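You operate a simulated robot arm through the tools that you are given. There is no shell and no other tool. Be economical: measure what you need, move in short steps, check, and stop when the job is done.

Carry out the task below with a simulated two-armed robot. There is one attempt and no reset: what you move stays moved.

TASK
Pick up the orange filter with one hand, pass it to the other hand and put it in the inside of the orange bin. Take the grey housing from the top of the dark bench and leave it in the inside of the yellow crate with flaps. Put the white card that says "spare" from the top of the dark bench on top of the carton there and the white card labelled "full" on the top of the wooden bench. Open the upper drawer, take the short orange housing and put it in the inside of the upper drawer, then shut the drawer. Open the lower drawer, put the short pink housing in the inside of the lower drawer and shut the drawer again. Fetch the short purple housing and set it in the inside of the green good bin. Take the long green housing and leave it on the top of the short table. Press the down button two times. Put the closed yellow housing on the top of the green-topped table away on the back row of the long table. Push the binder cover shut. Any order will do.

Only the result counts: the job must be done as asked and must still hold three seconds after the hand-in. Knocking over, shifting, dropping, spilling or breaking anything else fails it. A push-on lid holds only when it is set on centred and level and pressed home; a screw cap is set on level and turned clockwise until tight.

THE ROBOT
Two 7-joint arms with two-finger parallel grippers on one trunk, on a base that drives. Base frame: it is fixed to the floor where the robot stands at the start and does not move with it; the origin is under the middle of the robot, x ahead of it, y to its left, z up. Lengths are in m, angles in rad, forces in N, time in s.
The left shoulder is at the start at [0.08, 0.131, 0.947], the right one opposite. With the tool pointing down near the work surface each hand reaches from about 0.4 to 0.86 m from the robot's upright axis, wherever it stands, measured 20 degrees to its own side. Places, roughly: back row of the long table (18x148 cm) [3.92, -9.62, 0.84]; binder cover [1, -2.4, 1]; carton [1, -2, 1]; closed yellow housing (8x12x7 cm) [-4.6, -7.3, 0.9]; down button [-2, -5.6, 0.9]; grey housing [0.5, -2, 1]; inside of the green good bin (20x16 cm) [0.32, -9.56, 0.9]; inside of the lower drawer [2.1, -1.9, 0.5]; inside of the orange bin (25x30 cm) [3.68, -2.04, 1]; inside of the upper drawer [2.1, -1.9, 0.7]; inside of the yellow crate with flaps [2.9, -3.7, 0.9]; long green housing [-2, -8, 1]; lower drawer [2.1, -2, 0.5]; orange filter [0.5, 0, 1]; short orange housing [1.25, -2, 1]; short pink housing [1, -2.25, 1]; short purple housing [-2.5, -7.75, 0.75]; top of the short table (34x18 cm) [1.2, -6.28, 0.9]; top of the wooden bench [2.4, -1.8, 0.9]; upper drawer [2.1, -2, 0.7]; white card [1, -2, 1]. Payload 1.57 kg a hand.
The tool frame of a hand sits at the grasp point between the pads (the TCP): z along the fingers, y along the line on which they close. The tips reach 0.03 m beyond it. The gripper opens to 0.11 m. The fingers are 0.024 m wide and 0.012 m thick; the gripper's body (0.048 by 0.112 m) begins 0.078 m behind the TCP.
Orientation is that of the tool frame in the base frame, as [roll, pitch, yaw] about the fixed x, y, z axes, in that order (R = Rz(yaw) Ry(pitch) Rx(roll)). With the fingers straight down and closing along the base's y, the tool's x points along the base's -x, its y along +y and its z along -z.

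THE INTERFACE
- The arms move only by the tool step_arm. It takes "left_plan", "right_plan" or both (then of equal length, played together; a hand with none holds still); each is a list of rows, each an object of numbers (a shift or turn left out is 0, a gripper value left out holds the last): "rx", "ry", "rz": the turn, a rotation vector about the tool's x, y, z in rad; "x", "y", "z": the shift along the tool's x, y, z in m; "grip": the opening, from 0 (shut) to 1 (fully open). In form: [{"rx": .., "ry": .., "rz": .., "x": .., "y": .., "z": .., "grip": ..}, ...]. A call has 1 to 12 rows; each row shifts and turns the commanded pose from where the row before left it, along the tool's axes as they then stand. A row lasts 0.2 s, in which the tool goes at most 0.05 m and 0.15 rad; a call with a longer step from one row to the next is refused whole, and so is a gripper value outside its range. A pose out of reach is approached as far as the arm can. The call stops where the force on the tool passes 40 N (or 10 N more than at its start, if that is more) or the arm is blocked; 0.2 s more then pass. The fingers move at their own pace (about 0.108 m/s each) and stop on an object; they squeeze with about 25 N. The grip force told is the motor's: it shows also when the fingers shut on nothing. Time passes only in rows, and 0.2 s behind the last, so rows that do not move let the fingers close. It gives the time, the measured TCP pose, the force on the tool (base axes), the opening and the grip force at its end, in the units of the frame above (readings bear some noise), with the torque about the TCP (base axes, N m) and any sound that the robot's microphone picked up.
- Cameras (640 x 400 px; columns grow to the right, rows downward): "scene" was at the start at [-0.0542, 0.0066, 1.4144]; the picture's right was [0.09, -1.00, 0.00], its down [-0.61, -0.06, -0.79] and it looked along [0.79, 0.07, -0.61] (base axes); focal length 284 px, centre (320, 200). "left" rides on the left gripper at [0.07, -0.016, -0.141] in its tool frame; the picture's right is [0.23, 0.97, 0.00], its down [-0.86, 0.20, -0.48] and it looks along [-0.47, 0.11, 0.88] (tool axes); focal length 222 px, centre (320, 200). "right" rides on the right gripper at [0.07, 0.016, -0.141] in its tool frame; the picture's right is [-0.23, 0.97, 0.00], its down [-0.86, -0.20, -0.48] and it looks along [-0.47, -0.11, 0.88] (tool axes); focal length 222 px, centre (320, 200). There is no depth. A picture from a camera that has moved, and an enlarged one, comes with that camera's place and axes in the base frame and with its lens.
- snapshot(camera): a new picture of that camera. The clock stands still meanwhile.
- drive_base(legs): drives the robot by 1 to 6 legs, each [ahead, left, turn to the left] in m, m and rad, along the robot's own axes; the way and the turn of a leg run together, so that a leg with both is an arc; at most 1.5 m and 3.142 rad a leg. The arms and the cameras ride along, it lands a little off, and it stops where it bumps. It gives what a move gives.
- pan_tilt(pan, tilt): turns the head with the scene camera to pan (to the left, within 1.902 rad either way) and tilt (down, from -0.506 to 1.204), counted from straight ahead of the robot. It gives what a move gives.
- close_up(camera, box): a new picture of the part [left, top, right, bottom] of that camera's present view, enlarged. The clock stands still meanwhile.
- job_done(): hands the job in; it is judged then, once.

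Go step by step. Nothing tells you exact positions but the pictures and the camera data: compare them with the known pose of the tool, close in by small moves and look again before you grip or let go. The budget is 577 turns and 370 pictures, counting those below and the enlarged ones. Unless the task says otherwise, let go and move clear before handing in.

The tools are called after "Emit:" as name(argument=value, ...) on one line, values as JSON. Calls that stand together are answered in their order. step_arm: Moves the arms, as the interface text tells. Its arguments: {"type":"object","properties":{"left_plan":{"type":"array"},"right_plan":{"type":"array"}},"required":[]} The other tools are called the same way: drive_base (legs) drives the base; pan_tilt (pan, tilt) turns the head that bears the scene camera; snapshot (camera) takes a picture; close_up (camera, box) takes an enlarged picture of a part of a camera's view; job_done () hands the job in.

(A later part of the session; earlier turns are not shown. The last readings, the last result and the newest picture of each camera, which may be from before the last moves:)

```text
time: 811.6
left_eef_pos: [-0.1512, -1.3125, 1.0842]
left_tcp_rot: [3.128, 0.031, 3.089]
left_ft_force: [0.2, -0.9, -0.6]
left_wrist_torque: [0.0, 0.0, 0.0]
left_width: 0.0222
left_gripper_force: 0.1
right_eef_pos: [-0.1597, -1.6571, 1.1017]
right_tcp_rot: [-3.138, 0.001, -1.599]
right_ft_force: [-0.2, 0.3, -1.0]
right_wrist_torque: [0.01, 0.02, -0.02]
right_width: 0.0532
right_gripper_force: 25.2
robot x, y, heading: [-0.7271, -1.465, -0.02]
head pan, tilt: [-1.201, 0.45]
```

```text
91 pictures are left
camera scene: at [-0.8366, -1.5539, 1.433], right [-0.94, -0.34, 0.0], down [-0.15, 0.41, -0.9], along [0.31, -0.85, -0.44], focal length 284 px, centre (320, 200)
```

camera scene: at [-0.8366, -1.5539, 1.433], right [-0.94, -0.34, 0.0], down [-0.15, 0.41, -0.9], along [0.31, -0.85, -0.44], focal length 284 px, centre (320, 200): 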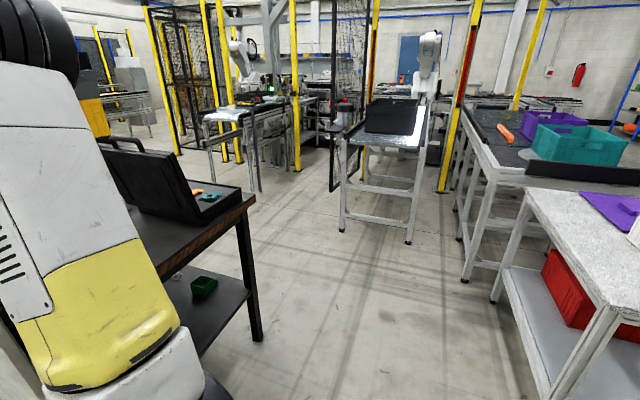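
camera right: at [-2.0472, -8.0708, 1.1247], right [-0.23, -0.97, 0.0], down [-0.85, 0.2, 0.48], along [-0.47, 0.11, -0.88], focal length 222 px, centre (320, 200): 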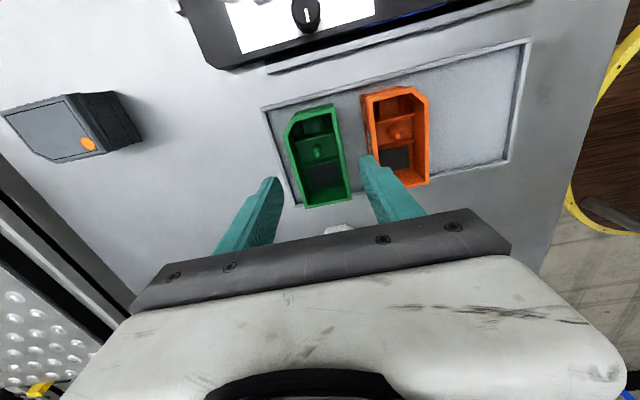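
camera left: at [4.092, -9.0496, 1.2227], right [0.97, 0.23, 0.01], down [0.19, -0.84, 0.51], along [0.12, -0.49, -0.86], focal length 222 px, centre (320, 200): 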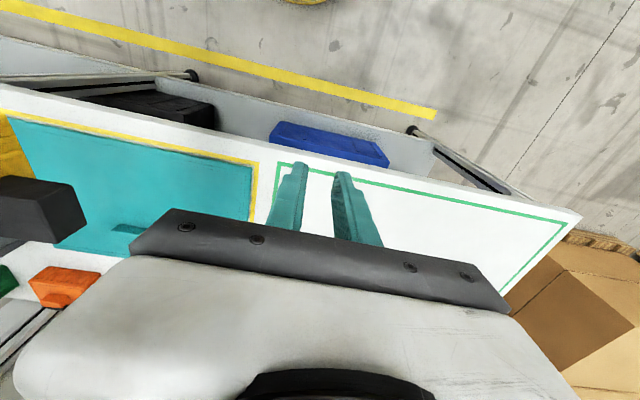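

Emit:
drive_base(legs=[[0, 0, -1.55], [1.35, 0, 0], [0.27, 0, 0], [0, 0, 1.571], [1.25, 0, 0], [0, 0, -1.571]])

Emit:
pan_tilt(pan=0, tilt=0.45)

Emit:
snapshot(camera="scene")

```text
time: 837.1
left_eef_pos: [0.6805, -3.6557, 1.083]
left_tcp_rot: [3.129, 0.033, 1.546]
left_ft_force: [1.0, 0.0, 0.7]
left_wrist_torque: [0.0, 0.03, -0.02]
left_width: 0.022
left_gripper_force: 0.1
right_eef_pos: [0.3363, -3.6559, 1.1016]
right_tcp_rot: [-3.14, 0.002, -3.139]
right_ft_force: [-0.5, 0.3, -0.9]
right_wrist_torque: [-0.03, 0.02, 0.0]
right_width: 0.0531
right_gripper_force: 24.6
robot x, y, heading: [0.5092, -3.0798, -1.562]
head pan, tilt: [-1.201, 0.45]
```

```text
time: 838.5
left_eef_pos: [0.6798, -3.6552, 1.0828]
left_tcp_rot: [3.127, 0.031, 1.548]
left_ft_force: [0.0, -1.1, 0.2]
left_wrist_torque: [-0.04, 0.07, -0.01]
left_width: 0.0218
left_gripper_force: 0.0
right_eef_pos: [0.3358, -3.6562, 1.103]
right_tcp_rot: [-3.14, 0.002, -3.14]
right_ft_force: [0.0, -0.6, -1.3]
right_wrist_torque: [0.0, -0.02, 0.04]
right_width: 0.0533
right_gripper_force: 24.4
robot x, y, heading: [0.5071, -3.0825, -1.562]
head pan, tilt: [0.0, 0.45]
```

```text
90 pictures are left
camera scene: at [0.507, -3.0367, 1.433], right [-1.0, 0.0, 0.0], down [0.0, 0.44, -0.9], along [0.0, -0.9, -0.44], focal length 284 px, centre (320, 200)
```

scene: 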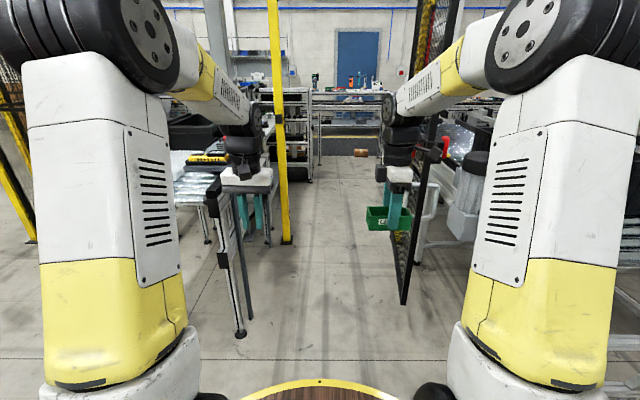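

I go through the gate again, keeping a bit more to the east.

Emit:
drive_base(legs=[[1.1, -0.05, -0.008], [1.2, -0.06, 0], [0.4, 0, 0]])

Emit:
pan_tilt(pan=0.9, tilt=0.5)

Emit:
snapshot(camera="scene")

```text
time: 852.0
left_eef_pos: [0.5507, -6.3672, 1.0831]
left_tcp_rot: [3.128, 0.032, 1.531]
left_ft_force: [-0.3, -0.5, 0.4]
left_wrist_torque: [0.01, -0.03, 0.01]
left_width: 0.022
left_gripper_force: 0.0
right_eef_pos: [0.2058, -6.3614, 1.1029]
right_tcp_rot: [-3.14, 0.002, 3.129]
right_ft_force: [0.1, 0.9, -0.7]
right_wrist_torque: [0.0, -0.01, -0.02]
right_width: 0.0533
right_gripper_force: 24.7
robot x, y, heading: [0.3896, -5.7911, -1.581]
head pan, tilt: [0.0, 0.45]
```

```text
time: 853.2
left_eef_pos: [0.5512, -6.3669, 1.0822]
left_tcp_rot: [3.127, 0.032, 1.529]
left_ft_force: [0.6, 0.0, 0.3]
left_wrist_torque: [0.0, 0.05, 0.01]
left_width: 0.0219
left_gripper_force: 0.1
right_eef_pos: [0.2073, -6.3611, 1.1025]
right_tcp_rot: [-3.14, 0.002, 3.128]
right_ft_force: [-0.3, -0.2, -1.8]
right_wrist_torque: [0.0, -0.03, -0.02]
right_width: 0.0535
right_gripper_force: 24.9
robot x, y, heading: [0.3884, -5.79, -1.58]
head pan, tilt: [0.901, 0.499]
```

```text
89 pictures are left
camera scene: at [0.4585, -5.7105, 1.4285], right [-0.63, -0.78, 0.0], down [-0.37, 0.3, -0.88], along [0.68, -0.55, -0.48], focal length 284 px, centre (320, 200)
```

scene: 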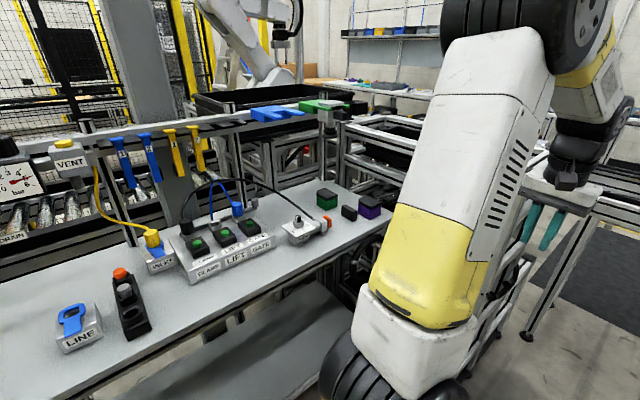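

The bench's south end near (1.2, −6.28) is the target. I move 0.3 m further, turn east and look.

Emit:
drive_base(legs=[[0.33, 0, 0], [0, 0, 1.575]])

Emit:
pan_tilt(pan=0, tilt=0.55)

Emit:
snapshot(camera="scene")

Emit:
snapshot(camera="right")

```text
time: 856.1
left_eef_pos: [0.5673, -6.6919, 1.0847]
left_tcp_rot: [3.139, 0.039, 1.568]
left_ft_force: [-2.4, -0.2, 0.0]
left_wrist_torque: [-0.04, -0.12, 0.05]
left_width: 0.0221
left_gripper_force: 0.1
right_eef_pos: [0.2349, -6.7033, 1.1024]
right_tcp_rot: [-3.14, 0.003, -3.098]
right_ft_force: [0.7, -0.1, -1.6]
right_wrist_torque: [0.0, 0.0, 0.02]
right_width: 0.0534
right_gripper_force: 25.0
robot x, y, heading: [0.3859, -6.1239, -1.527]
head pan, tilt: [0.901, 0.499]
stopped in leg 2: the force on the tool passed its limit at 58 N (the readings are from after the stop); the commanded pose is now the measured one
```

```text
time: 857.3
left_eef_pos: [0.569, -6.6913, 1.0852]
left_tcp_rot: [3.138, 0.04, 1.57]
left_ft_force: [-4.1, -0.1, 0.3]
left_wrist_torque: [0.03, -0.46, 0.15]
left_width: 0.0219
left_gripper_force: 0.0
right_eef_pos: [0.2354, -6.7027, 1.102]
right_tcp_rot: [-3.141, 0.001, -3.097]
right_ft_force: [-0.4, 0.2, -0.8]
right_wrist_torque: [-0.05, 0.05, -0.01]
right_width: 0.0535
right_gripper_force: 25.0
robot x, y, heading: [0.3843, -6.1239, -1.523]
head pan, tilt: [0.0, 0.55]
```

```text
88 pictures are left
camera scene: at [0.3799, -6.0752, 1.424], right [-1.0, -0.05, 0.0], down [-0.02, 0.52, -0.85], along [0.04, -0.85, -0.52], focal length 284 px, centre (320, 200)
```

scene: 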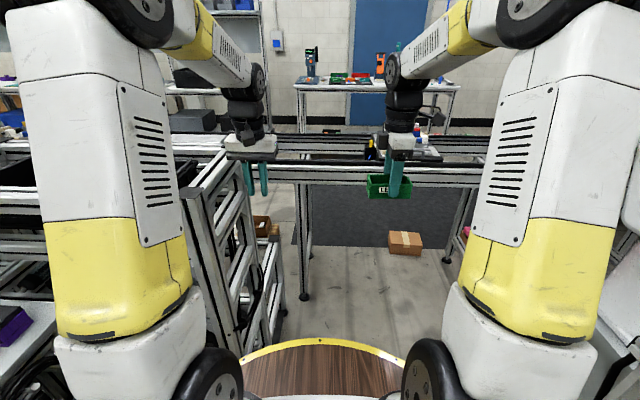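

```text
87 pictures are left
camera right: at [0.1637, -6.6905, 1.2436], right [0.18, 0.98, 0.0], down [0.86, -0.16, 0.48], along [0.47, -0.09, -0.88], focal length 222 px, centre (320, 200)
```

right: 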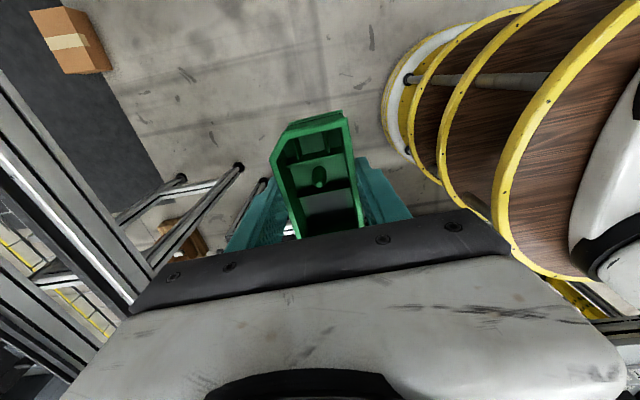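

The left hand brushed a flow rack at the south-east. I back up north first, turn there, then slide south.

Emit:
drive_base(legs=[[0, 0, -0.06], [-0.4, 0.0, 0]])

Emit:
drive_base(legs=[[0, 0, 1.63]])

Emit:
snapshot(camera="scene")

```text
time: 860.2
left_eef_pos: [0.5385, -6.3015, 1.0851]
left_tcp_rot: [3.139, 0.039, 1.507]
left_ft_force: [-0.6, -0.7, 0.3]
left_wrist_torque: [-0.02, 0.0, 0.01]
left_width: 0.022
left_gripper_force: 0.2
right_eef_pos: [0.2061, -6.2932, 1.1033]
right_tcp_rot: [-3.14, 0.003, 3.125]
right_ft_force: [-0.2, -0.5, -0.9]
right_wrist_torque: [0.02, 0.03, 0.02]
right_width: 0.0538
right_gripper_force: 25.0
robot x, y, heading: [0.3892, -5.7252, -1.579]
head pan, tilt: [0.0, 0.55]
```

```text
time: 864.6
left_eef_pos: [0.9574, -5.54, 1.0839]
left_tcp_rot: [3.138, 0.041, 3.135]
left_ft_force: [0.8, -0.1, 0.5]
left_wrist_torque: [-0.01, 0.01, -0.01]
left_width: 0.022
left_gripper_force: 0.1
right_eef_pos: [0.9674, -5.8729, 1.1025]
right_tcp_rot: [-3.141, 0.001, -1.53]
right_ft_force: [-1.4, 0.6, -1.9]
right_wrist_torque: [-0.02, -0.01, 0.03]
right_width: 0.0533
right_gripper_force: 25.1
robot x, y, heading: [0.3883, -5.7214, 0.045]
head pan, tilt: [0.0, 0.55]
```

```text
86 pictures are left
camera scene: at [0.338, -5.7262, 1.4239], right [0.04, -1.0, 0.0], down [-0.52, -0.02, -0.85], along [0.85, 0.04, -0.52], focal length 284 px, centre (320, 200)
```

scene: 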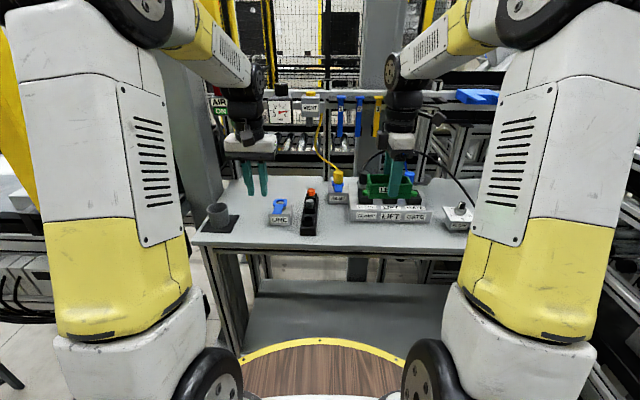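

Emit:
step_arm(right_plan=[{"z": -0.04}, {"z": -0.04}, {"z": -0.02}], left_plan=[{"z": -0.04}, {"z": -0.04}, {"z": -0.02}])

Emit:
drive_base(legs=[[0, 0, -0.045], [0, -0.38, 0]])

Emit:
snapshot(camera="scene")

Emit:
snapshot(camera="right")

```text
time: 865.4
left_eef_pos: [0.952, -5.5405, 1.1851]
left_tcp_rot: [3.137, 0.04, 3.135]
left_ft_force: [0.6, 0.0, 0.2]
left_wrist_torque: [-0.03, 0.01, 0.0]
left_width: 0.0219
left_gripper_force: 0.0
right_eef_pos: [0.9678, -5.8726, 1.2042]
right_tcp_rot: [-3.139, 0.002, -1.529]
right_ft_force: [0.7, 0.2, -1.1]
right_wrist_torque: [0.02, 0.01, -0.03]
right_width: 0.0538
right_gripper_force: 24.6
robot x, y, heading: [0.3875, -5.722, 0.048]
head pan, tilt: [0.0, 0.55]
```

```text
time: 868.2
left_eef_pos: [0.9596, -5.9451, 1.1846]
left_tcp_rot: [3.137, 0.04, 3.091]
left_ft_force: [1.1, 0.1, -0.3]
left_wrist_torque: [0.03, 0.01, 0.0]
left_width: 0.022
left_gripper_force: 0.2
right_eef_pos: [0.9601, -6.2784, 1.2021]
right_tcp_rot: [-3.14, 0.003, -1.574]
right_ft_force: [-0.1, 0.3, -1.9]
right_wrist_torque: [-0.05, -0.01, -0.03]
right_width: 0.0532
right_gripper_force: 25.0
robot x, y, heading: [0.3888, -6.0983, -0.0]
head pan, tilt: [0.0, 0.55]
```

```text
85 pictures are left
camera scene: at [0.3376, -6.1038, 1.4239], right [0.0, -1.0, 0.0], down [-0.52, 0.0, -0.85], along [0.85, 0.0, -0.52], focal length 284 px, centre (320, 200)
```

scene: 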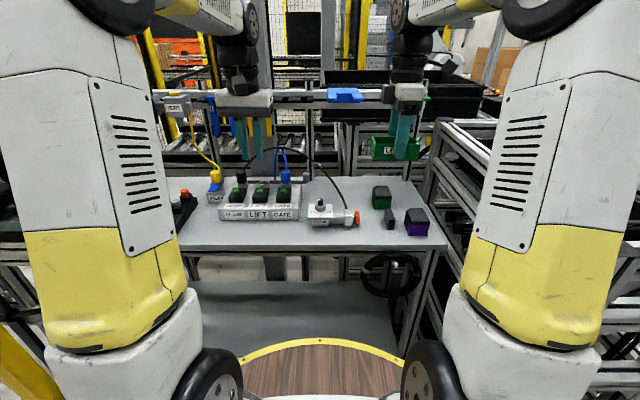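

```text
84 pictures are left
camera right: at [0.9426, -6.3486, 1.3439], right [-0.97, 0.23, 0.0], down [0.2, 0.85, 0.48], along [0.11, 0.47, -0.88], focal length 222 px, centre (320, 200)
```

right: 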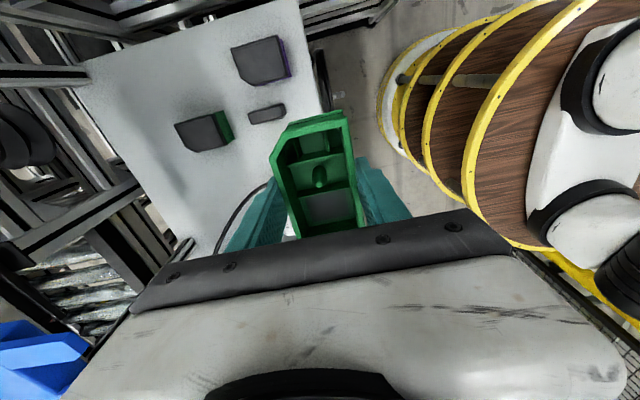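

Emit:
close_up(camera="scene", box=[280, 150, 460, 260])

Emit:
close_up(camera="right", box=[80, 0, 340, 200])

```text
3.56 times, centred on (370, 205) of scene
camera zoom: at [0.3376, -6.1038, 1.4239], right [0.0, -1.0, 0.0], down [-0.52, 0.0, -0.85], along [0.85, 0.0, -0.52], focal length 1011 px, centre (142, 182)
```

zoom: 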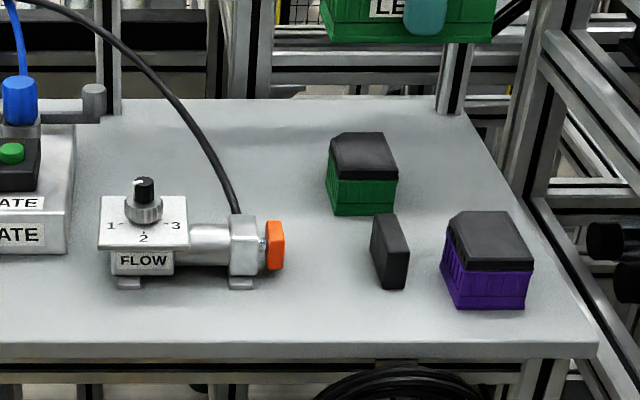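

```text
2.00 times, centred on (210, 100) of right
camera zoom: at [0.9426, -6.3486, 1.3439], right [-0.97, 0.23, 0.0], down [0.2, 0.85, 0.48], along [0.11, 0.47, -0.88], focal length 444 px, centre (540, 400)
```

zoom: 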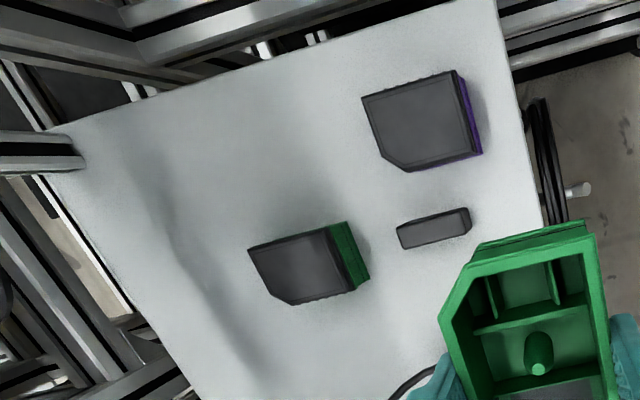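

The bench top is z≈0.89. A free spot within the stated area lies at about (1.215, −6.232), left of the closed green box. I rotate the right hand so the housing's long side points away from me, and move closer.

Emit:
step_arm(right_plan=[{"rz": 0.145}, {"rz": 0.145}, {"rz": 0.145}, {"rz": 0.145}, {"rz": 0.145}, {"rz": 0.145}, {"rz": 0.145}, {"rz": 0.145}, {"rz": 0.145}, {"rz": 0.145}, {"rz": 0.12}, {}])

Emit:
drive_base(legs=[[0.13, 0, 0]])

Emit:
step_arm(right_plan=[{"x": -0.04, "y": 0.015}, {"x": -0.04, "y": 0.015}, {"x": -0.03, "y": 0.015}, {}])

Emit:
snapshot(camera="right")

Emit:
snapshot(camera="scene")

```text
time: 870.8
left_eef_pos: [0.959, -5.945, 1.1836]
left_tcp_rot: [3.139, 0.04, 3.091]
left_ft_force: [0.1, -0.9, -0.8]
left_wrist_torque: [0.02, 0.02, -0.01]
left_width: 0.0218
left_gripper_force: 0.1
right_eef_pos: [0.9601, -6.2784, 1.2021]
right_tcp_rot: [3.14, 0.001, 3.135]
right_ft_force: [-0.3, 0.1, -1.1]
right_wrist_torque: [-0.01, 0.01, 0.02]
right_width: 0.0533
right_gripper_force: 25.0
robot x, y, heading: [0.3871, -6.1042, 0.006]
head pan, tilt: [0.0, 0.55]
```

```text
time: 872.0
left_eef_pos: [1.0902, -5.9457, 1.1847]
left_tcp_rot: [3.138, 0.038, 3.093]
left_ft_force: [-0.3, 0.0, 1.1]
left_wrist_torque: [0.01, -0.01, -0.06]
left_width: 0.0217
left_gripper_force: 0.0
right_eef_pos: [1.09, -6.2778, 1.2024]
right_tcp_rot: [3.14, 0.003, 3.138]
right_ft_force: [-0.5, 0.0, -1.4]
right_wrist_torque: [-0.07, 0.02, 0.02]
right_width: 0.0535
right_gripper_force: 25.3
robot x, y, heading: [0.5195, -6.1049, 0.002]
head pan, tilt: [0.0, 0.55]
```

```text
time: 872.7
left_eef_pos: [1.0898, -5.9459, 1.184]
left_tcp_rot: [3.139, 0.04, 3.094]
left_ft_force: [-0.8, -0.3, -0.2]
left_wrist_torque: [0.0, 0.02, 0.01]
left_width: 0.0222
left_gripper_force: 0.1
right_eef_pos: [1.1539, -6.253, 1.2017]
right_tcp_rot: [-3.14, -0.026, -3.14]
right_ft_force: [-12.3, -0.8, -0.2]
right_wrist_torque: [0.0, -0.6, 0.45]
right_width: 0.0536
right_gripper_force: 24.9
robot x, y, heading: [0.5144, -6.1, -0.001]
head pan, tilt: [0.0, 0.55]
stopped in row 3 (right hand): the force on the tool passed its limit at 98 N (the readings are from after the stop); the commanded pose is now the measured one
```

```text
81 pictures are left
camera right: at [1.0883, -6.2377, 1.346], right [0.22, 0.97, -0.01], down [0.87, -0.2, 0.46], along [0.44, -0.11, -0.89], focal length 222 px, centre (320, 200)
```

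right: 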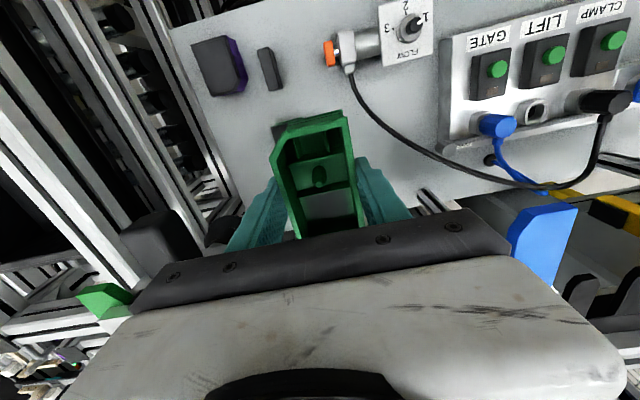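

```text
80 pictures are left
camera scene: at [0.4662, -6.104, 1.4239], right [0.0, -1.0, 0.0], down [-0.52, 0.0, -0.85], along [0.85, 0.0, -0.52], focal length 284 px, centre (320, 200)
```

scene: 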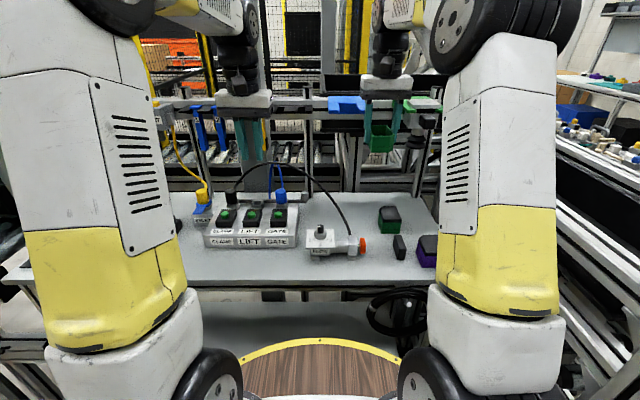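

The hand met the overhead rail (x≈1.2, z≈1.26). I back off, and will set the housing a bit nearer, at (1.16, −6.232), lowering vertically in front of the rail.

Emit:
step_arm(right_plan=[{"x": 0.02}, {"x": 0.015, "y": 0.02}, {"z": 0.04}, {"z": 0.04}, {"z": 0.04}, {}])

Emit:
snapshot(camera="right")

Emit:
close_up(camera="scene", box=[290, 80, 460, 280])

```text
time: 874.1
left_eef_pos: [1.0894, -5.9454, 1.1814]
left_tcp_rot: [3.138, 0.04, 3.093]
left_ft_force: [-1.3, -0.2, 0.2]
left_wrist_torque: [0.01, -0.01, 0.0]
left_width: 0.0223
left_gripper_force: 0.0
right_eef_pos: [1.1183, -6.2334, 1.0823]
right_tcp_rot: [-3.139, -0.023, -3.139]
right_ft_force: [-0.1, -0.2, -2.8]
right_wrist_torque: [0.05, 0.02, -0.02]
right_width: 0.0534
right_gripper_force: 25.2
robot x, y, heading: [0.5193, -6.1043, 0.002]
head pan, tilt: [0.0, 0.55]
```

```text
79 pictures are left
camera right: at [1.0517, -6.218, 1.2247], right [0.23, 0.97, -0.01], down [0.87, -0.2, 0.46], along [0.45, -0.11, -0.89], focal length 222 px, centre (320, 200)
```

right: 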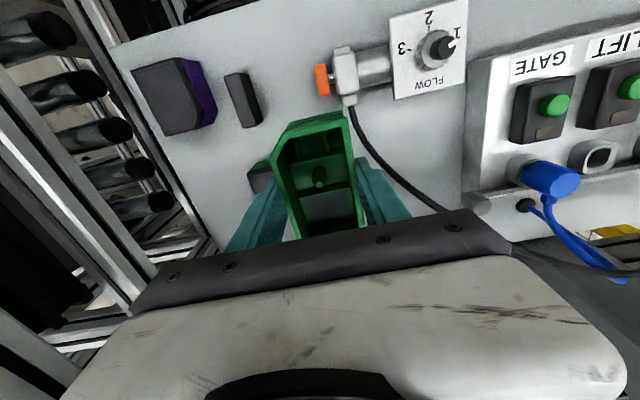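

```text
2.00 times, centred on (375, 180) of scene
camera zoom: at [0.4674, -6.1039, 1.424], right [0.0, -1.0, 0.0], down [-0.52, 0.0, -0.85], along [0.85, 0.0, -0.52], focal length 568 px, centre (210, 240)
```

zoom: 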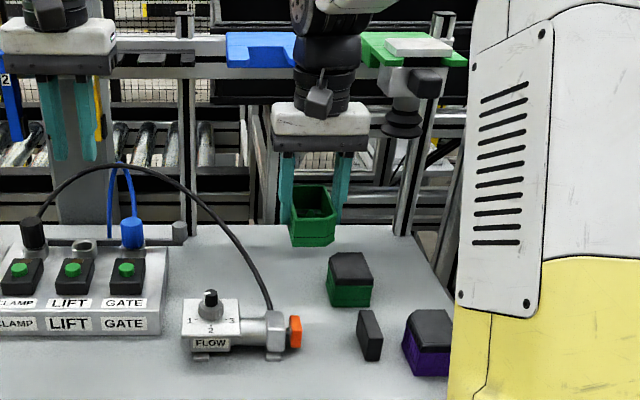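

I move to (1.16, −6.24) and lower.

Emit:
step_arm(right_plan=[{"x": -0.021, "y": -0.0035, "z": 0.01}, {"x": -0.021, "y": -0.0035, "z": 0.01}, {"z": 0.035}, {"z": 0.03}, {}])

Emit:
snapshot(camera="right")

Emit:
close_up(camera="scene", box=[290, 120, 430, 260])

```text
time: 875.5
left_eef_pos: [1.0918, -5.95, 1.1833]
left_tcp_rot: [3.135, 0.041, 3.085]
left_ft_force: [0.4, -1.9, 0.1]
left_wrist_torque: [0.13, 0.03, 0.02]
left_width: 0.0218
left_gripper_force: 0.0
right_eef_pos: [1.164, -6.2673, 1.0046]
right_tcp_rot: [-3.132, -0.006, 3.103]
right_ft_force: [0.0, -0.2, -1.9]
right_wrist_torque: [0.0, 0.04, -0.02]
right_width: 0.0536
right_gripper_force: 25.4
robot x, y, heading: [0.5174, -6.1061, -0.004]
head pan, tilt: [0.0, 0.55]
stopped in row 5 (right hand): the arm was blocked; the commanded pose is now the measured one
```

```text
77 pictures are left
camera right: at [1.0951, -6.247, 1.1457], right [0.27, 0.96, -0.01], down [0.85, -0.23, 0.48], along [0.46, -0.13, -0.88], focal length 222 px, centre (320, 200)
```

right: 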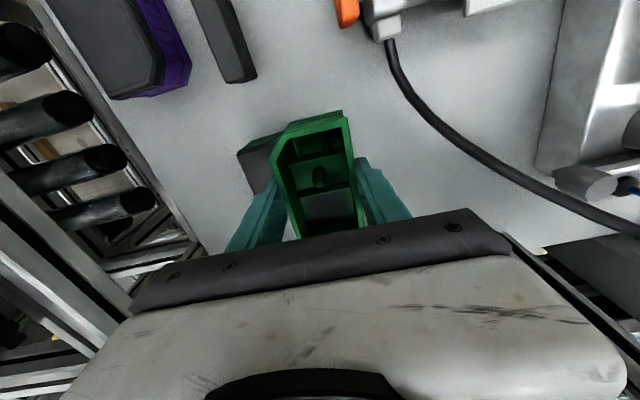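

```text
2.86 times, centred on (360, 190) of scene
camera zoom: at [0.4677, -6.1059, 1.4239], right [0.0, -1.0, 0.0], down [-0.52, 0.0, -0.85], along [0.85, 0.0, -0.52], focal length 812 px, centre (206, 229)
```

zoom: 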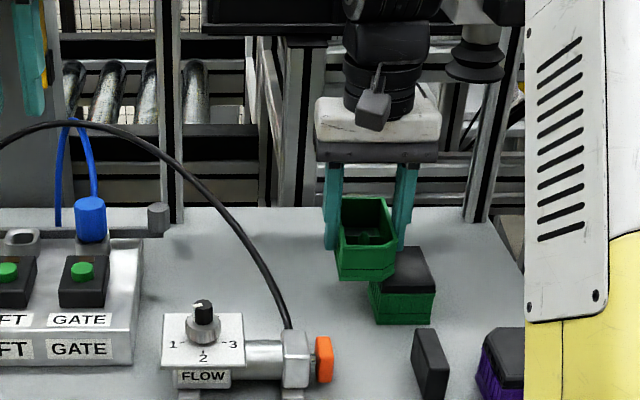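

The arm was blocked by something above. I check the overhead rail area.

Emit:
snapshot(camera="scene")

Emit:
snapshot(camera="left")

```text
75 pictures are left
camera scene: at [0.4677, -6.1059, 1.4239], right [0.0, -1.0, 0.0], down [-0.52, 0.0, -0.85], along [0.85, 0.0, -0.52], focal length 284 px, centre (320, 200)
```

scene: 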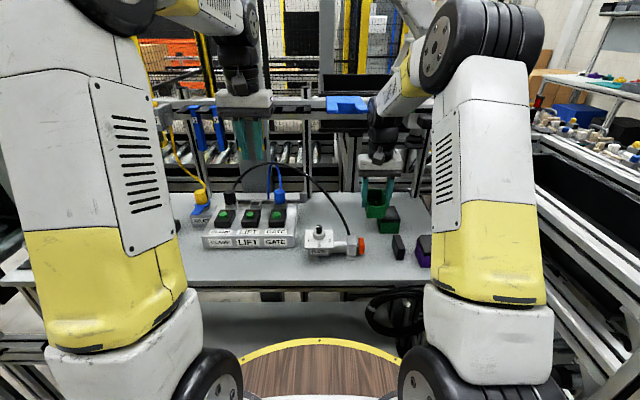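

```text
74 pictures are left
camera left: at [1.0152, -5.9615, 1.3231], right [-0.17, 0.98, 0.0], down [0.84, 0.15, 0.51], along [0.51, 0.09, -0.86], focal length 222 px, centre (320, 200)
```

left: 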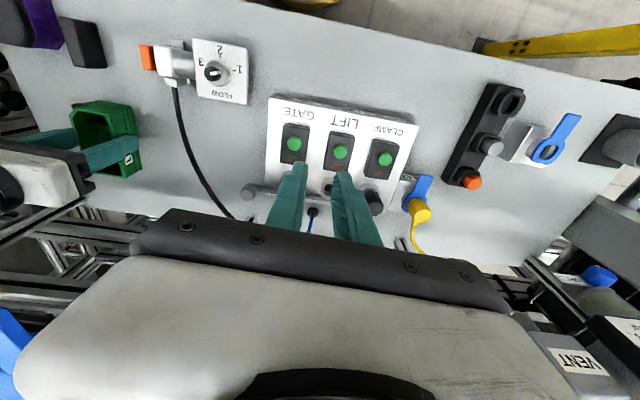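

The forearm touched the blue plate hanging on the rail. A better fit: turn the housing crosswise and set it nearer, at about (1.117, −6.237), between valve and green box. I back out, raise and rotate.

Emit:
step_arm(right_plan=[{"x": 0.03}, {"x": 0.03, "z": -0.02}, {"x": 0.04, "z": -0.03}, {"z": -0.04, "y": 0.02}, {"z": -0.03, "y": 0.015}, {}])

Emit:
step_arm(right_plan=[{"rz": -0.145}, {"rz": -0.145}, {"rz": -0.145}, {"rz": -0.145}, {"rz": -0.145}, {"rz": -0.145}, {"rz": -0.145}, {"rz": -0.145}, {"rz": -0.145}, {"rz": -0.145}, {"rz": -0.08}, {}])

Emit:
snapshot(camera="right")

Emit:
snapshot(camera="scene")

```text
time: 876.9
left_eef_pos: [1.0905, -5.9464, 1.1841]
left_tcp_rot: [3.139, 0.039, 3.088]
left_ft_force: [-0.9, 0.9, -0.3]
left_wrist_torque: [-0.01, 0.01, -0.03]
left_width: 0.0221
left_gripper_force: 0.1
right_eef_pos: [1.0655, -6.2231, 1.1253]
right_tcp_rot: [-3.133, -0.008, 3.107]
right_ft_force: [0.3, -0.5, -0.8]
right_wrist_torque: [0.03, 0.0, -0.03]
right_width: 0.0532
right_gripper_force: 25.1
robot x, y, heading: [0.5206, -6.1028, -0.004]
head pan, tilt: [0.0, 0.55]
```

```text
time: 879.5
left_eef_pos: [1.0904, -5.9466, 1.1835]
left_tcp_rot: [3.137, 0.042, 3.089]
left_ft_force: [-0.4, -0.4, 0.3]
left_wrist_torque: [0.0, -0.01, 0.0]
left_width: 0.0221
left_gripper_force: 0.1
right_eef_pos: [1.0681, -6.2225, 1.1237]
right_tcp_rot: [3.136, -0.01, -1.645]
right_ft_force: [-0.3, 0.3, -1.3]
right_wrist_torque: [0.01, -0.04, 0.01]
right_width: 0.0534
right_gripper_force: 25.3
robot x, y, heading: [0.517, -6.1033, -0.009]
head pan, tilt: [0.0, 0.55]
```

```text
73 pictures are left
camera right: at [1.0456, -6.2897, 1.2664], right [-0.95, 0.3, 0.0], down [0.26, 0.84, 0.47], along [0.14, 0.45, -0.88], focal length 222 px, centre (320, 200)
```

right: 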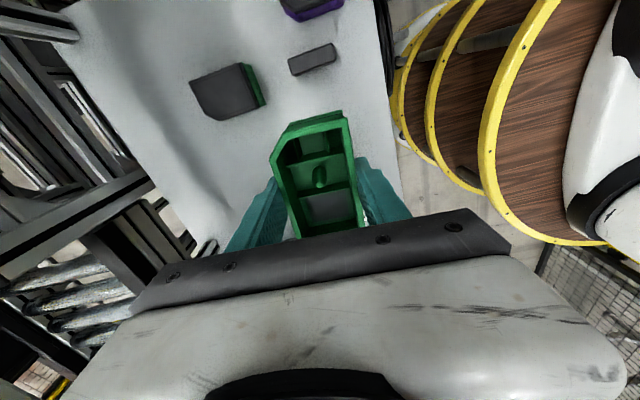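

```text
72 pictures are left
camera scene: at [0.4683, -6.1039, 1.4239], right [0.0, -1.0, 0.0], down [-0.52, 0.0, -0.85], along [0.85, 0.0, -0.52], focal length 284 px, centre (320, 200)
```

scene: 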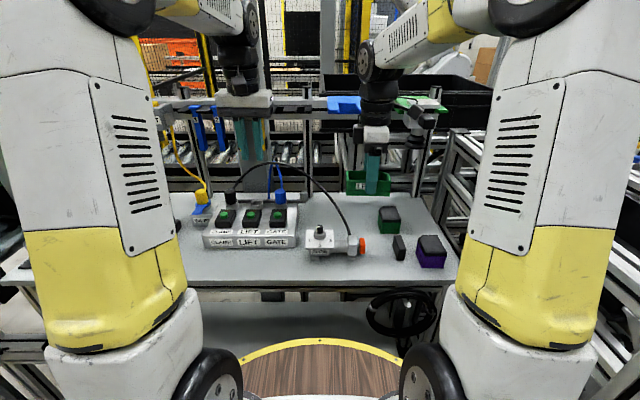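

I correct the yaw, then go to (1.118, −6.231) and lower.

Emit:
step_arm(right_plan=[{"rz": -0.074}, {"y": -0.025, "x": 0.004}, {"y": -0.025, "x": 0.004}, {"z": 0.04}, {"z": 0.04}, {}])

Emit:
snapshot(camera="right")

Emit:
close_up(camera="scene", box=[290, 80, 450, 260])

```text
time: 880.3
left_eef_pos: [1.0915, -5.9474, 1.1825]
left_tcp_rot: [3.139, 0.041, 3.088]
left_ft_force: [-0.1, 0.4, 0.0]
left_wrist_torque: [0.01, 0.01, 0.02]
left_width: 0.0218
left_gripper_force: 0.1
right_eef_pos: [1.112, -6.2288, 1.1238]
right_tcp_rot: [3.133, -0.008, -1.57]
right_ft_force: [-11.0, -1.8, 2.3]
right_wrist_torque: [0.16, -1.54, -0.06]
right_width: 0.0534
right_gripper_force: 25.2
robot x, y, heading: [0.5167, -6.1055, 0.0]
head pan, tilt: [0.0, 0.55]
stopped in row 4 (right hand): the force on the tool passed its limit at 63 N (the readings are from after the stop); the commanded pose is now the measured one
```

```text
71 pictures are left
camera right: at [1.0964, -6.2985, 1.2665], right [-0.97, 0.23, 0.01], down [0.2, 0.86, 0.47], along [0.1, 0.46, -0.88], focal length 222 px, centre (320, 200)
```

right: 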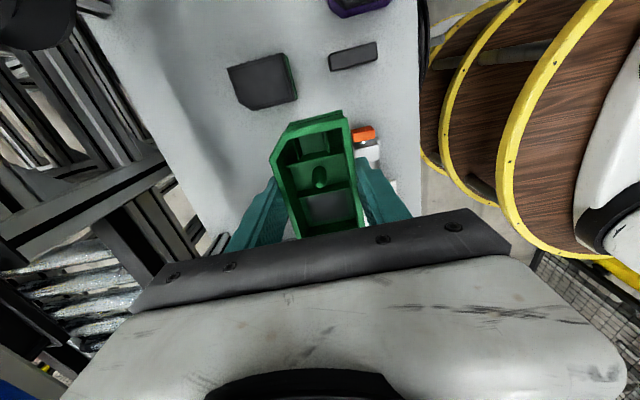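

```text
2.22 times, centred on (370, 170) of scene
camera zoom: at [0.4673, -6.1039, 1.4239], right [0.0, -1.0, 0.0], down [-0.52, 0.0, -0.85], along [0.85, 0.0, -0.52], focal length 632 px, centre (209, 267)
```

zoom: 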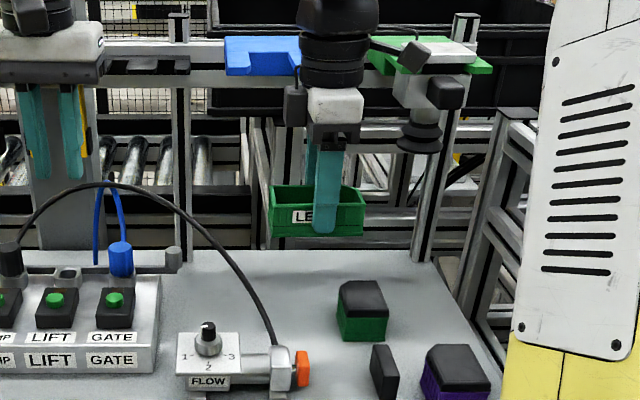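

The rail's front is at x≈1.17 at z 1.26, so I lower first at x≈1.095, then creep forward when the wrist is beneath.

Emit:
step_arm(right_plan=[{"y": 0.017, "x": 0.02}, {"z": 0.035}, {"z": 0.035}, {"z": 0.03}, {"z": 0.03}, {}])

Emit:
snapshot(camera="right")

Emit:
close_up(camera="scene", box=[290, 80, 450, 260])

```text
time: 881.7
left_eef_pos: [1.0924, -5.9468, 1.1832]
left_tcp_rot: [3.137, 0.039, 3.091]
left_ft_force: [0.3, 0.2, -0.2]
left_wrist_torque: [0.05, 0.01, 0.04]
left_width: 0.022
left_gripper_force: 0.0
right_eef_pos: [1.0951, -6.2504, 0.9926]
right_tcp_rot: [3.133, -0.009, -1.57]
right_ft_force: [0.0, 0.3, -1.3]
right_wrist_torque: [-0.02, 0.0, -0.04]
right_width: 0.0533
right_gripper_force: 25.0
robot x, y, heading: [0.5177, -6.1024, -0.002]
head pan, tilt: [0.0, 0.55]
```

```text
69 pictures are left
camera right: at [1.0796, -6.3198, 1.1347], right [-0.97, 0.23, 0.01], down [0.2, 0.86, 0.47], along [0.1, 0.46, -0.88], focal length 222 px, centre (320, 200)
```

right: 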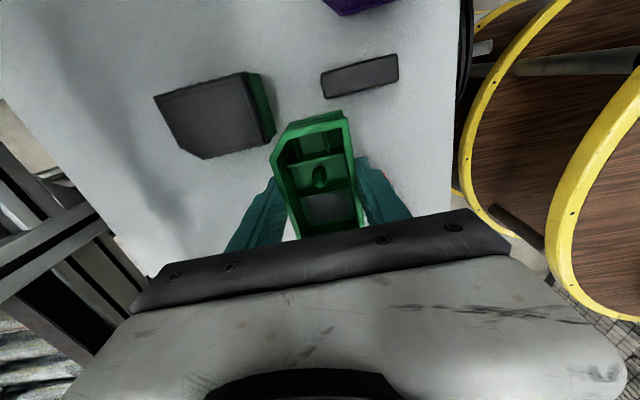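

```text
2.22 times, centred on (370, 170) of scene
camera zoom: at [0.4683, -6.1039, 1.424], right [0.0, -1.0, 0.0], down [-0.52, 0.0, -0.85], along [0.85, 0.0, -0.52], focal length 632 px, centre (209, 267)
```

zoom: 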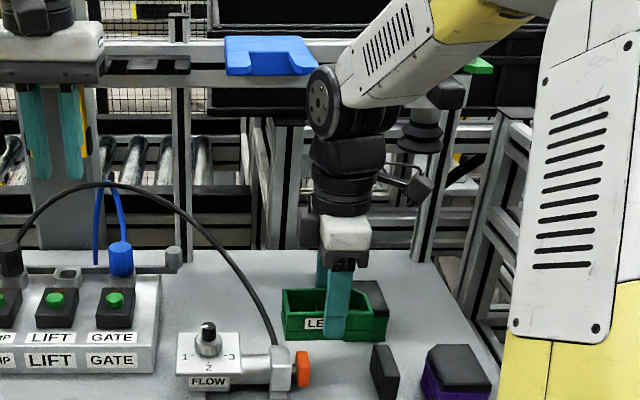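

Emit:
step_arm(right_plan=[{"y": -0.013}, {"y": -0.012}, {"x": -0.02}, {}])

Emit:
snapshot(camera="right")

Emit:
close_up(camera="scene", box=[310, 160, 430, 260])

```text
time: 882.7
left_eef_pos: [1.0913, -5.9465, 1.1834]
left_tcp_rot: [3.139, 0.039, 3.089]
left_ft_force: [-0.6, -0.5, -0.2]
left_wrist_torque: [0.0, -0.02, 0.02]
left_width: 0.0219
left_gripper_force: 0.0
right_eef_pos: [1.1201, -6.23, 0.9922]
right_tcp_rot: [3.133, -0.007, -1.57]
right_ft_force: [-0.5, -0.3, -1.4]
right_wrist_torque: [-0.02, -0.01, -0.03]
right_width: 0.0534
right_gripper_force: 25.1
robot x, y, heading: [0.5166, -6.1027, -0.005]
head pan, tilt: [0.0, 0.55]
```

```text
67 pictures are left
camera right: at [1.1045, -6.299, 1.1351], right [-0.97, 0.23, 0.01], down [0.2, 0.86, 0.47], along [0.1, 0.46, -0.88], focal length 222 px, centre (320, 200)
```

right: 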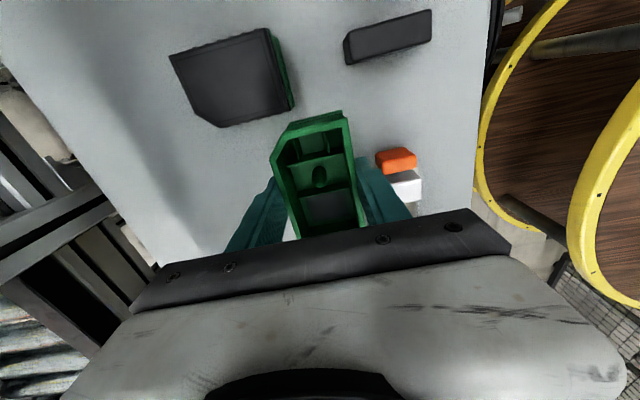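

```text
4.00 times, centred on (370, 210) of scene
camera zoom: at [0.4683, -6.1039, 1.424], right [0.0, -1.0, 0.0], down [-0.52, 0.0, -0.85], along [0.85, 0.0, -0.52], focal length 1137 px, centre (120, 160)
```

zoom: 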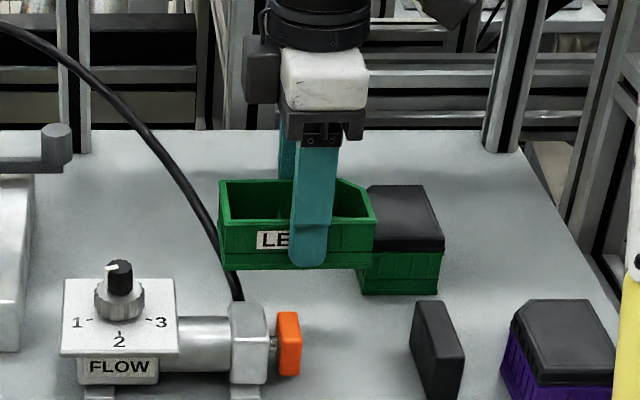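

Space is tight here because of the rail. I lean the wrist back 0.28 rad so I can reach a bit deeper, to about (1.17, −6.222), clear of valve, cable and the green box.

Emit:
step_arm(right_plan=[{"rx": 0.14}, {"rx": 0.14}, {"y": -0.024, "z": 0.007, "x": -0.004}, {"y": -0.024, "z": 0.007, "x": -0.004}, {}])

Emit:
snapshot(camera="right")

Emit:
close_up(camera="scene", box=[290, 80, 450, 260])

```text
time: 883.9
left_eef_pos: [1.0912, -5.9479, 1.1836]
left_tcp_rot: [3.139, 0.039, 3.089]
left_ft_force: [0.3, -1.0, 0.6]
left_wrist_torque: [0.0, 0.0, 0.01]
left_width: 0.0222
left_gripper_force: 0.0
right_eef_pos: [1.1702, -6.2217, 0.9939]
right_tcp_rot: [-2.87, -0.009, -1.569]
right_ft_force: [-0.1, 0.0, -0.9]
right_wrist_torque: [0.01, 0.01, 0.0]
right_width: 0.0535
right_gripper_force: 24.7
robot x, y, heading: [0.516, -6.1031, -0.003]
head pan, tilt: [0.0, 0.55]
```

```text
65 pictures are left
camera right: at [1.116, -6.2914, 1.1258], right [-0.94, 0.22, -0.26], down [0.06, 0.86, 0.51], along [0.34, 0.46, -0.82], focal length 222 px, centre (320, 200)
```

right: 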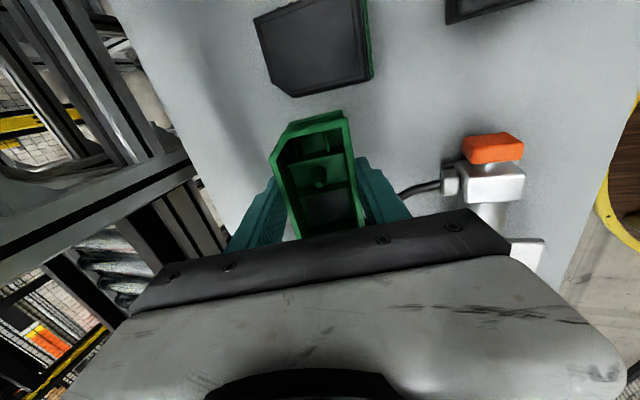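

```text
2.22 times, centred on (370, 170) of scene
camera zoom: at [0.4683, -6.1039, 1.424], right [0.0, -1.0, 0.0], down [-0.52, 0.0, -0.85], along [0.85, 0.0, -0.52], focal length 632 px, centre (209, 267)
```

zoom: 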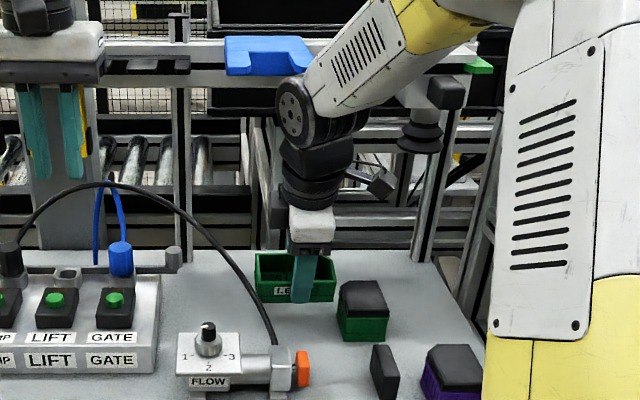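

Good position. I lower gently.

Emit:
step_arm(right_plan=[{"y": 0.0055, "z": 0.0192}, {"y": 0.0055, "z": 0.0192}, {"y": 0.0028, "z": 0.0096}, {"y": 0.0014, "z": 0.0048}, {}])

Emit:
snapshot(camera="right")

Emit:
close_up(camera="scene", box=[310, 130, 430, 250])

```text
time: 885.1
left_eef_pos: [1.0911, -5.9457, 1.1843]
left_tcp_rot: [3.138, 0.04, 3.089]
left_ft_force: [-0.5, 0.3, 0.6]
left_wrist_torque: [-0.02, 0.01, 0.01]
left_width: 0.022
left_gripper_force: 0.0
right_eef_pos: [1.171, -6.2231, 0.9417]
right_tcp_rot: [-2.862, -0.006, -1.571]
right_ft_force: [5.3, -4.6, 37.2]
right_wrist_torque: [0.12, 0.42, -0.05]
right_width: 0.0548
right_gripper_force: 25.4
robot x, y, heading: [0.5217, -6.1044, -0.002]
head pan, tilt: [0.0, 0.55]
```

```text
63 pictures are left
camera right: at [1.1164, -6.2924, 1.0732], right [-0.94, 0.22, -0.27], down [0.06, 0.86, 0.51], along [0.35, 0.46, -0.82], focal length 222 px, centre (320, 200)
```

right: 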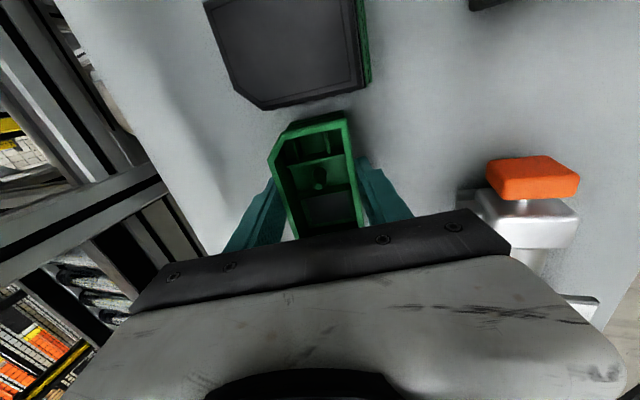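

```text
3.33 times, centred on (370, 190) of scene
camera zoom: at [0.4674, -6.1038, 1.4239], right [0.0, -1.0, 0.0], down [-0.52, 0.0, -0.85], along [0.85, 0.0, -0.52], focal length 948 px, centre (153, 233)
```

zoom: 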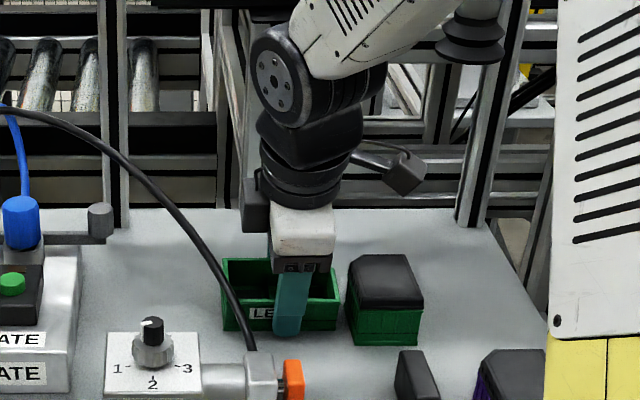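

The housing has met the table. I ease off 2 mm, release, and retreat upward.

Emit:
step_arm(right_plan=[{"y": -0.0006, "z": -0.002}, {"grip": 0.55}, {}, {"grip": 0.66}, {}, {}])

Emit:
snapshot(camera="right")

Emit:
close_up(camera="scene", box=[310, 130, 430, 250])

```text
time: 886.5
left_eef_pos: [1.0909, -5.9474, 1.1824]
left_tcp_rot: [3.138, 0.039, 3.09]
left_ft_force: [-0.7, 0.3, 0.6]
left_wrist_torque: [0.01, -0.04, 0.01]
left_width: 0.0219
left_gripper_force: 0.1
right_eef_pos: [1.17, -6.2231, 0.9403]
right_tcp_rot: [-2.868, -0.008, -1.569]
right_ft_force: [13.5, -0.5, 14.8]
right_wrist_torque: [0.15, -0.01, -0.1]
right_width: 0.0614
right_gripper_force: 0.0
robot x, y, heading: [0.5189, -6.1045, -0.006]
head pan, tilt: [0.0, 0.55]
```

```text
61 pictures are left
camera right: at [1.1163, -6.2922, 1.0727], right [-0.94, 0.22, -0.26], down [0.06, 0.86, 0.51], along [0.34, 0.46, -0.82], focal length 222 px, centre (320, 200)
```

right: 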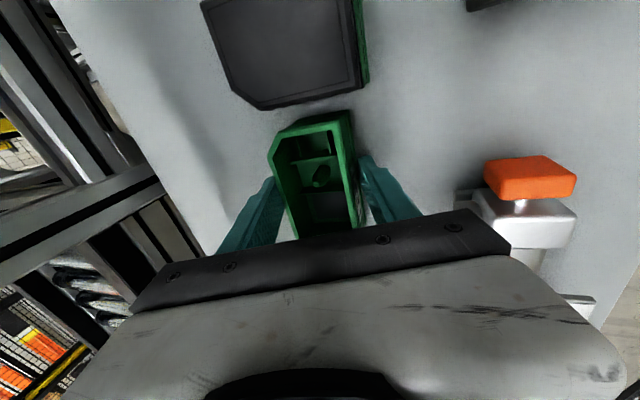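

```text
3.33 times, centred on (370, 190) of scene
camera zoom: at [0.4684, -6.1038, 1.424], right [0.0, -1.0, 0.0], down [-0.52, 0.0, -0.85], along [0.85, 0.0, -0.52], focal length 948 px, centre (153, 233)
```

zoom: 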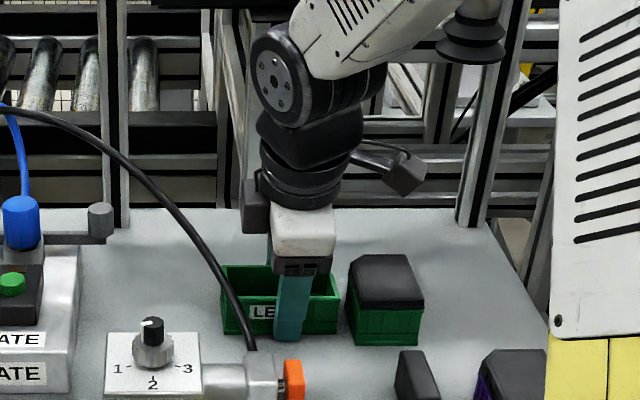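

Released by ~8 mm; the west finger nearly touches the cable. I lift straight up without opening further.

Emit:
step_arm(right_plan=[{"grip": 0.545}, {"y": -0.0041, "z": -0.0144}, {"y": -0.0055, "z": -0.0192}, {"y": -0.0055, "z": -0.0192}, {"y": -0.0055, "z": -0.0192}, {}])

Emit:
snapshot(camera="right")

Emit:
close_up(camera="scene", box=[310, 130, 430, 250])

```text
time: 887.9
left_eef_pos: [1.0916, -5.9472, 1.1822]
left_tcp_rot: [3.138, 0.04, 3.091]
left_ft_force: [0.1, -0.8, -0.8]
left_wrist_torque: [0.01, 0.0, -0.04]
left_width: 0.022
left_gripper_force: 0.1
right_eef_pos: [1.1707, -6.2215, 1.0152]
right_tcp_rot: [-2.871, -0.008, -1.569]
right_ft_force: [-0.3, -0.8, -1.2]
right_wrist_torque: [0.0, 0.04, 0.03]
right_width: 0.0601
right_gripper_force: 0.1
robot x, y, heading: [0.5209, -6.1003, -0.003]
head pan, tilt: [0.0, 0.55]
```

```text
59 pictures are left
camera right: at [1.1165, -6.291, 1.1476], right [-0.94, 0.22, -0.26], down [0.06, 0.86, 0.51], along [0.34, 0.46, -0.82], focal length 222 px, centre (320, 200)
```

right: 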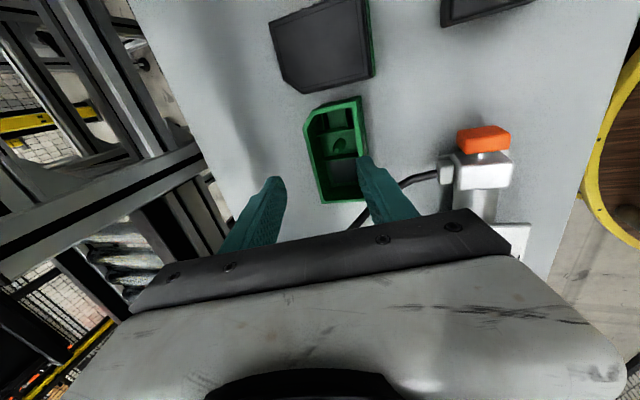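

```text
3.33 times, centred on (370, 190) of scene
camera zoom: at [0.4683, -6.1039, 1.4239], right [0.0, -1.0, 0.0], down [-0.52, 0.0, -0.85], along [0.85, 0.0, -0.52], focal length 948 px, centre (153, 233)
```

zoom: 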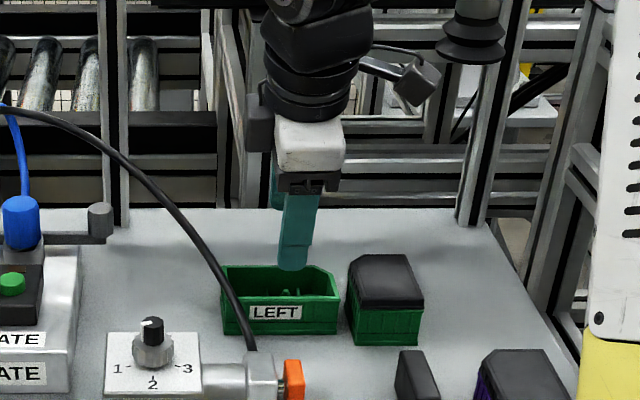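

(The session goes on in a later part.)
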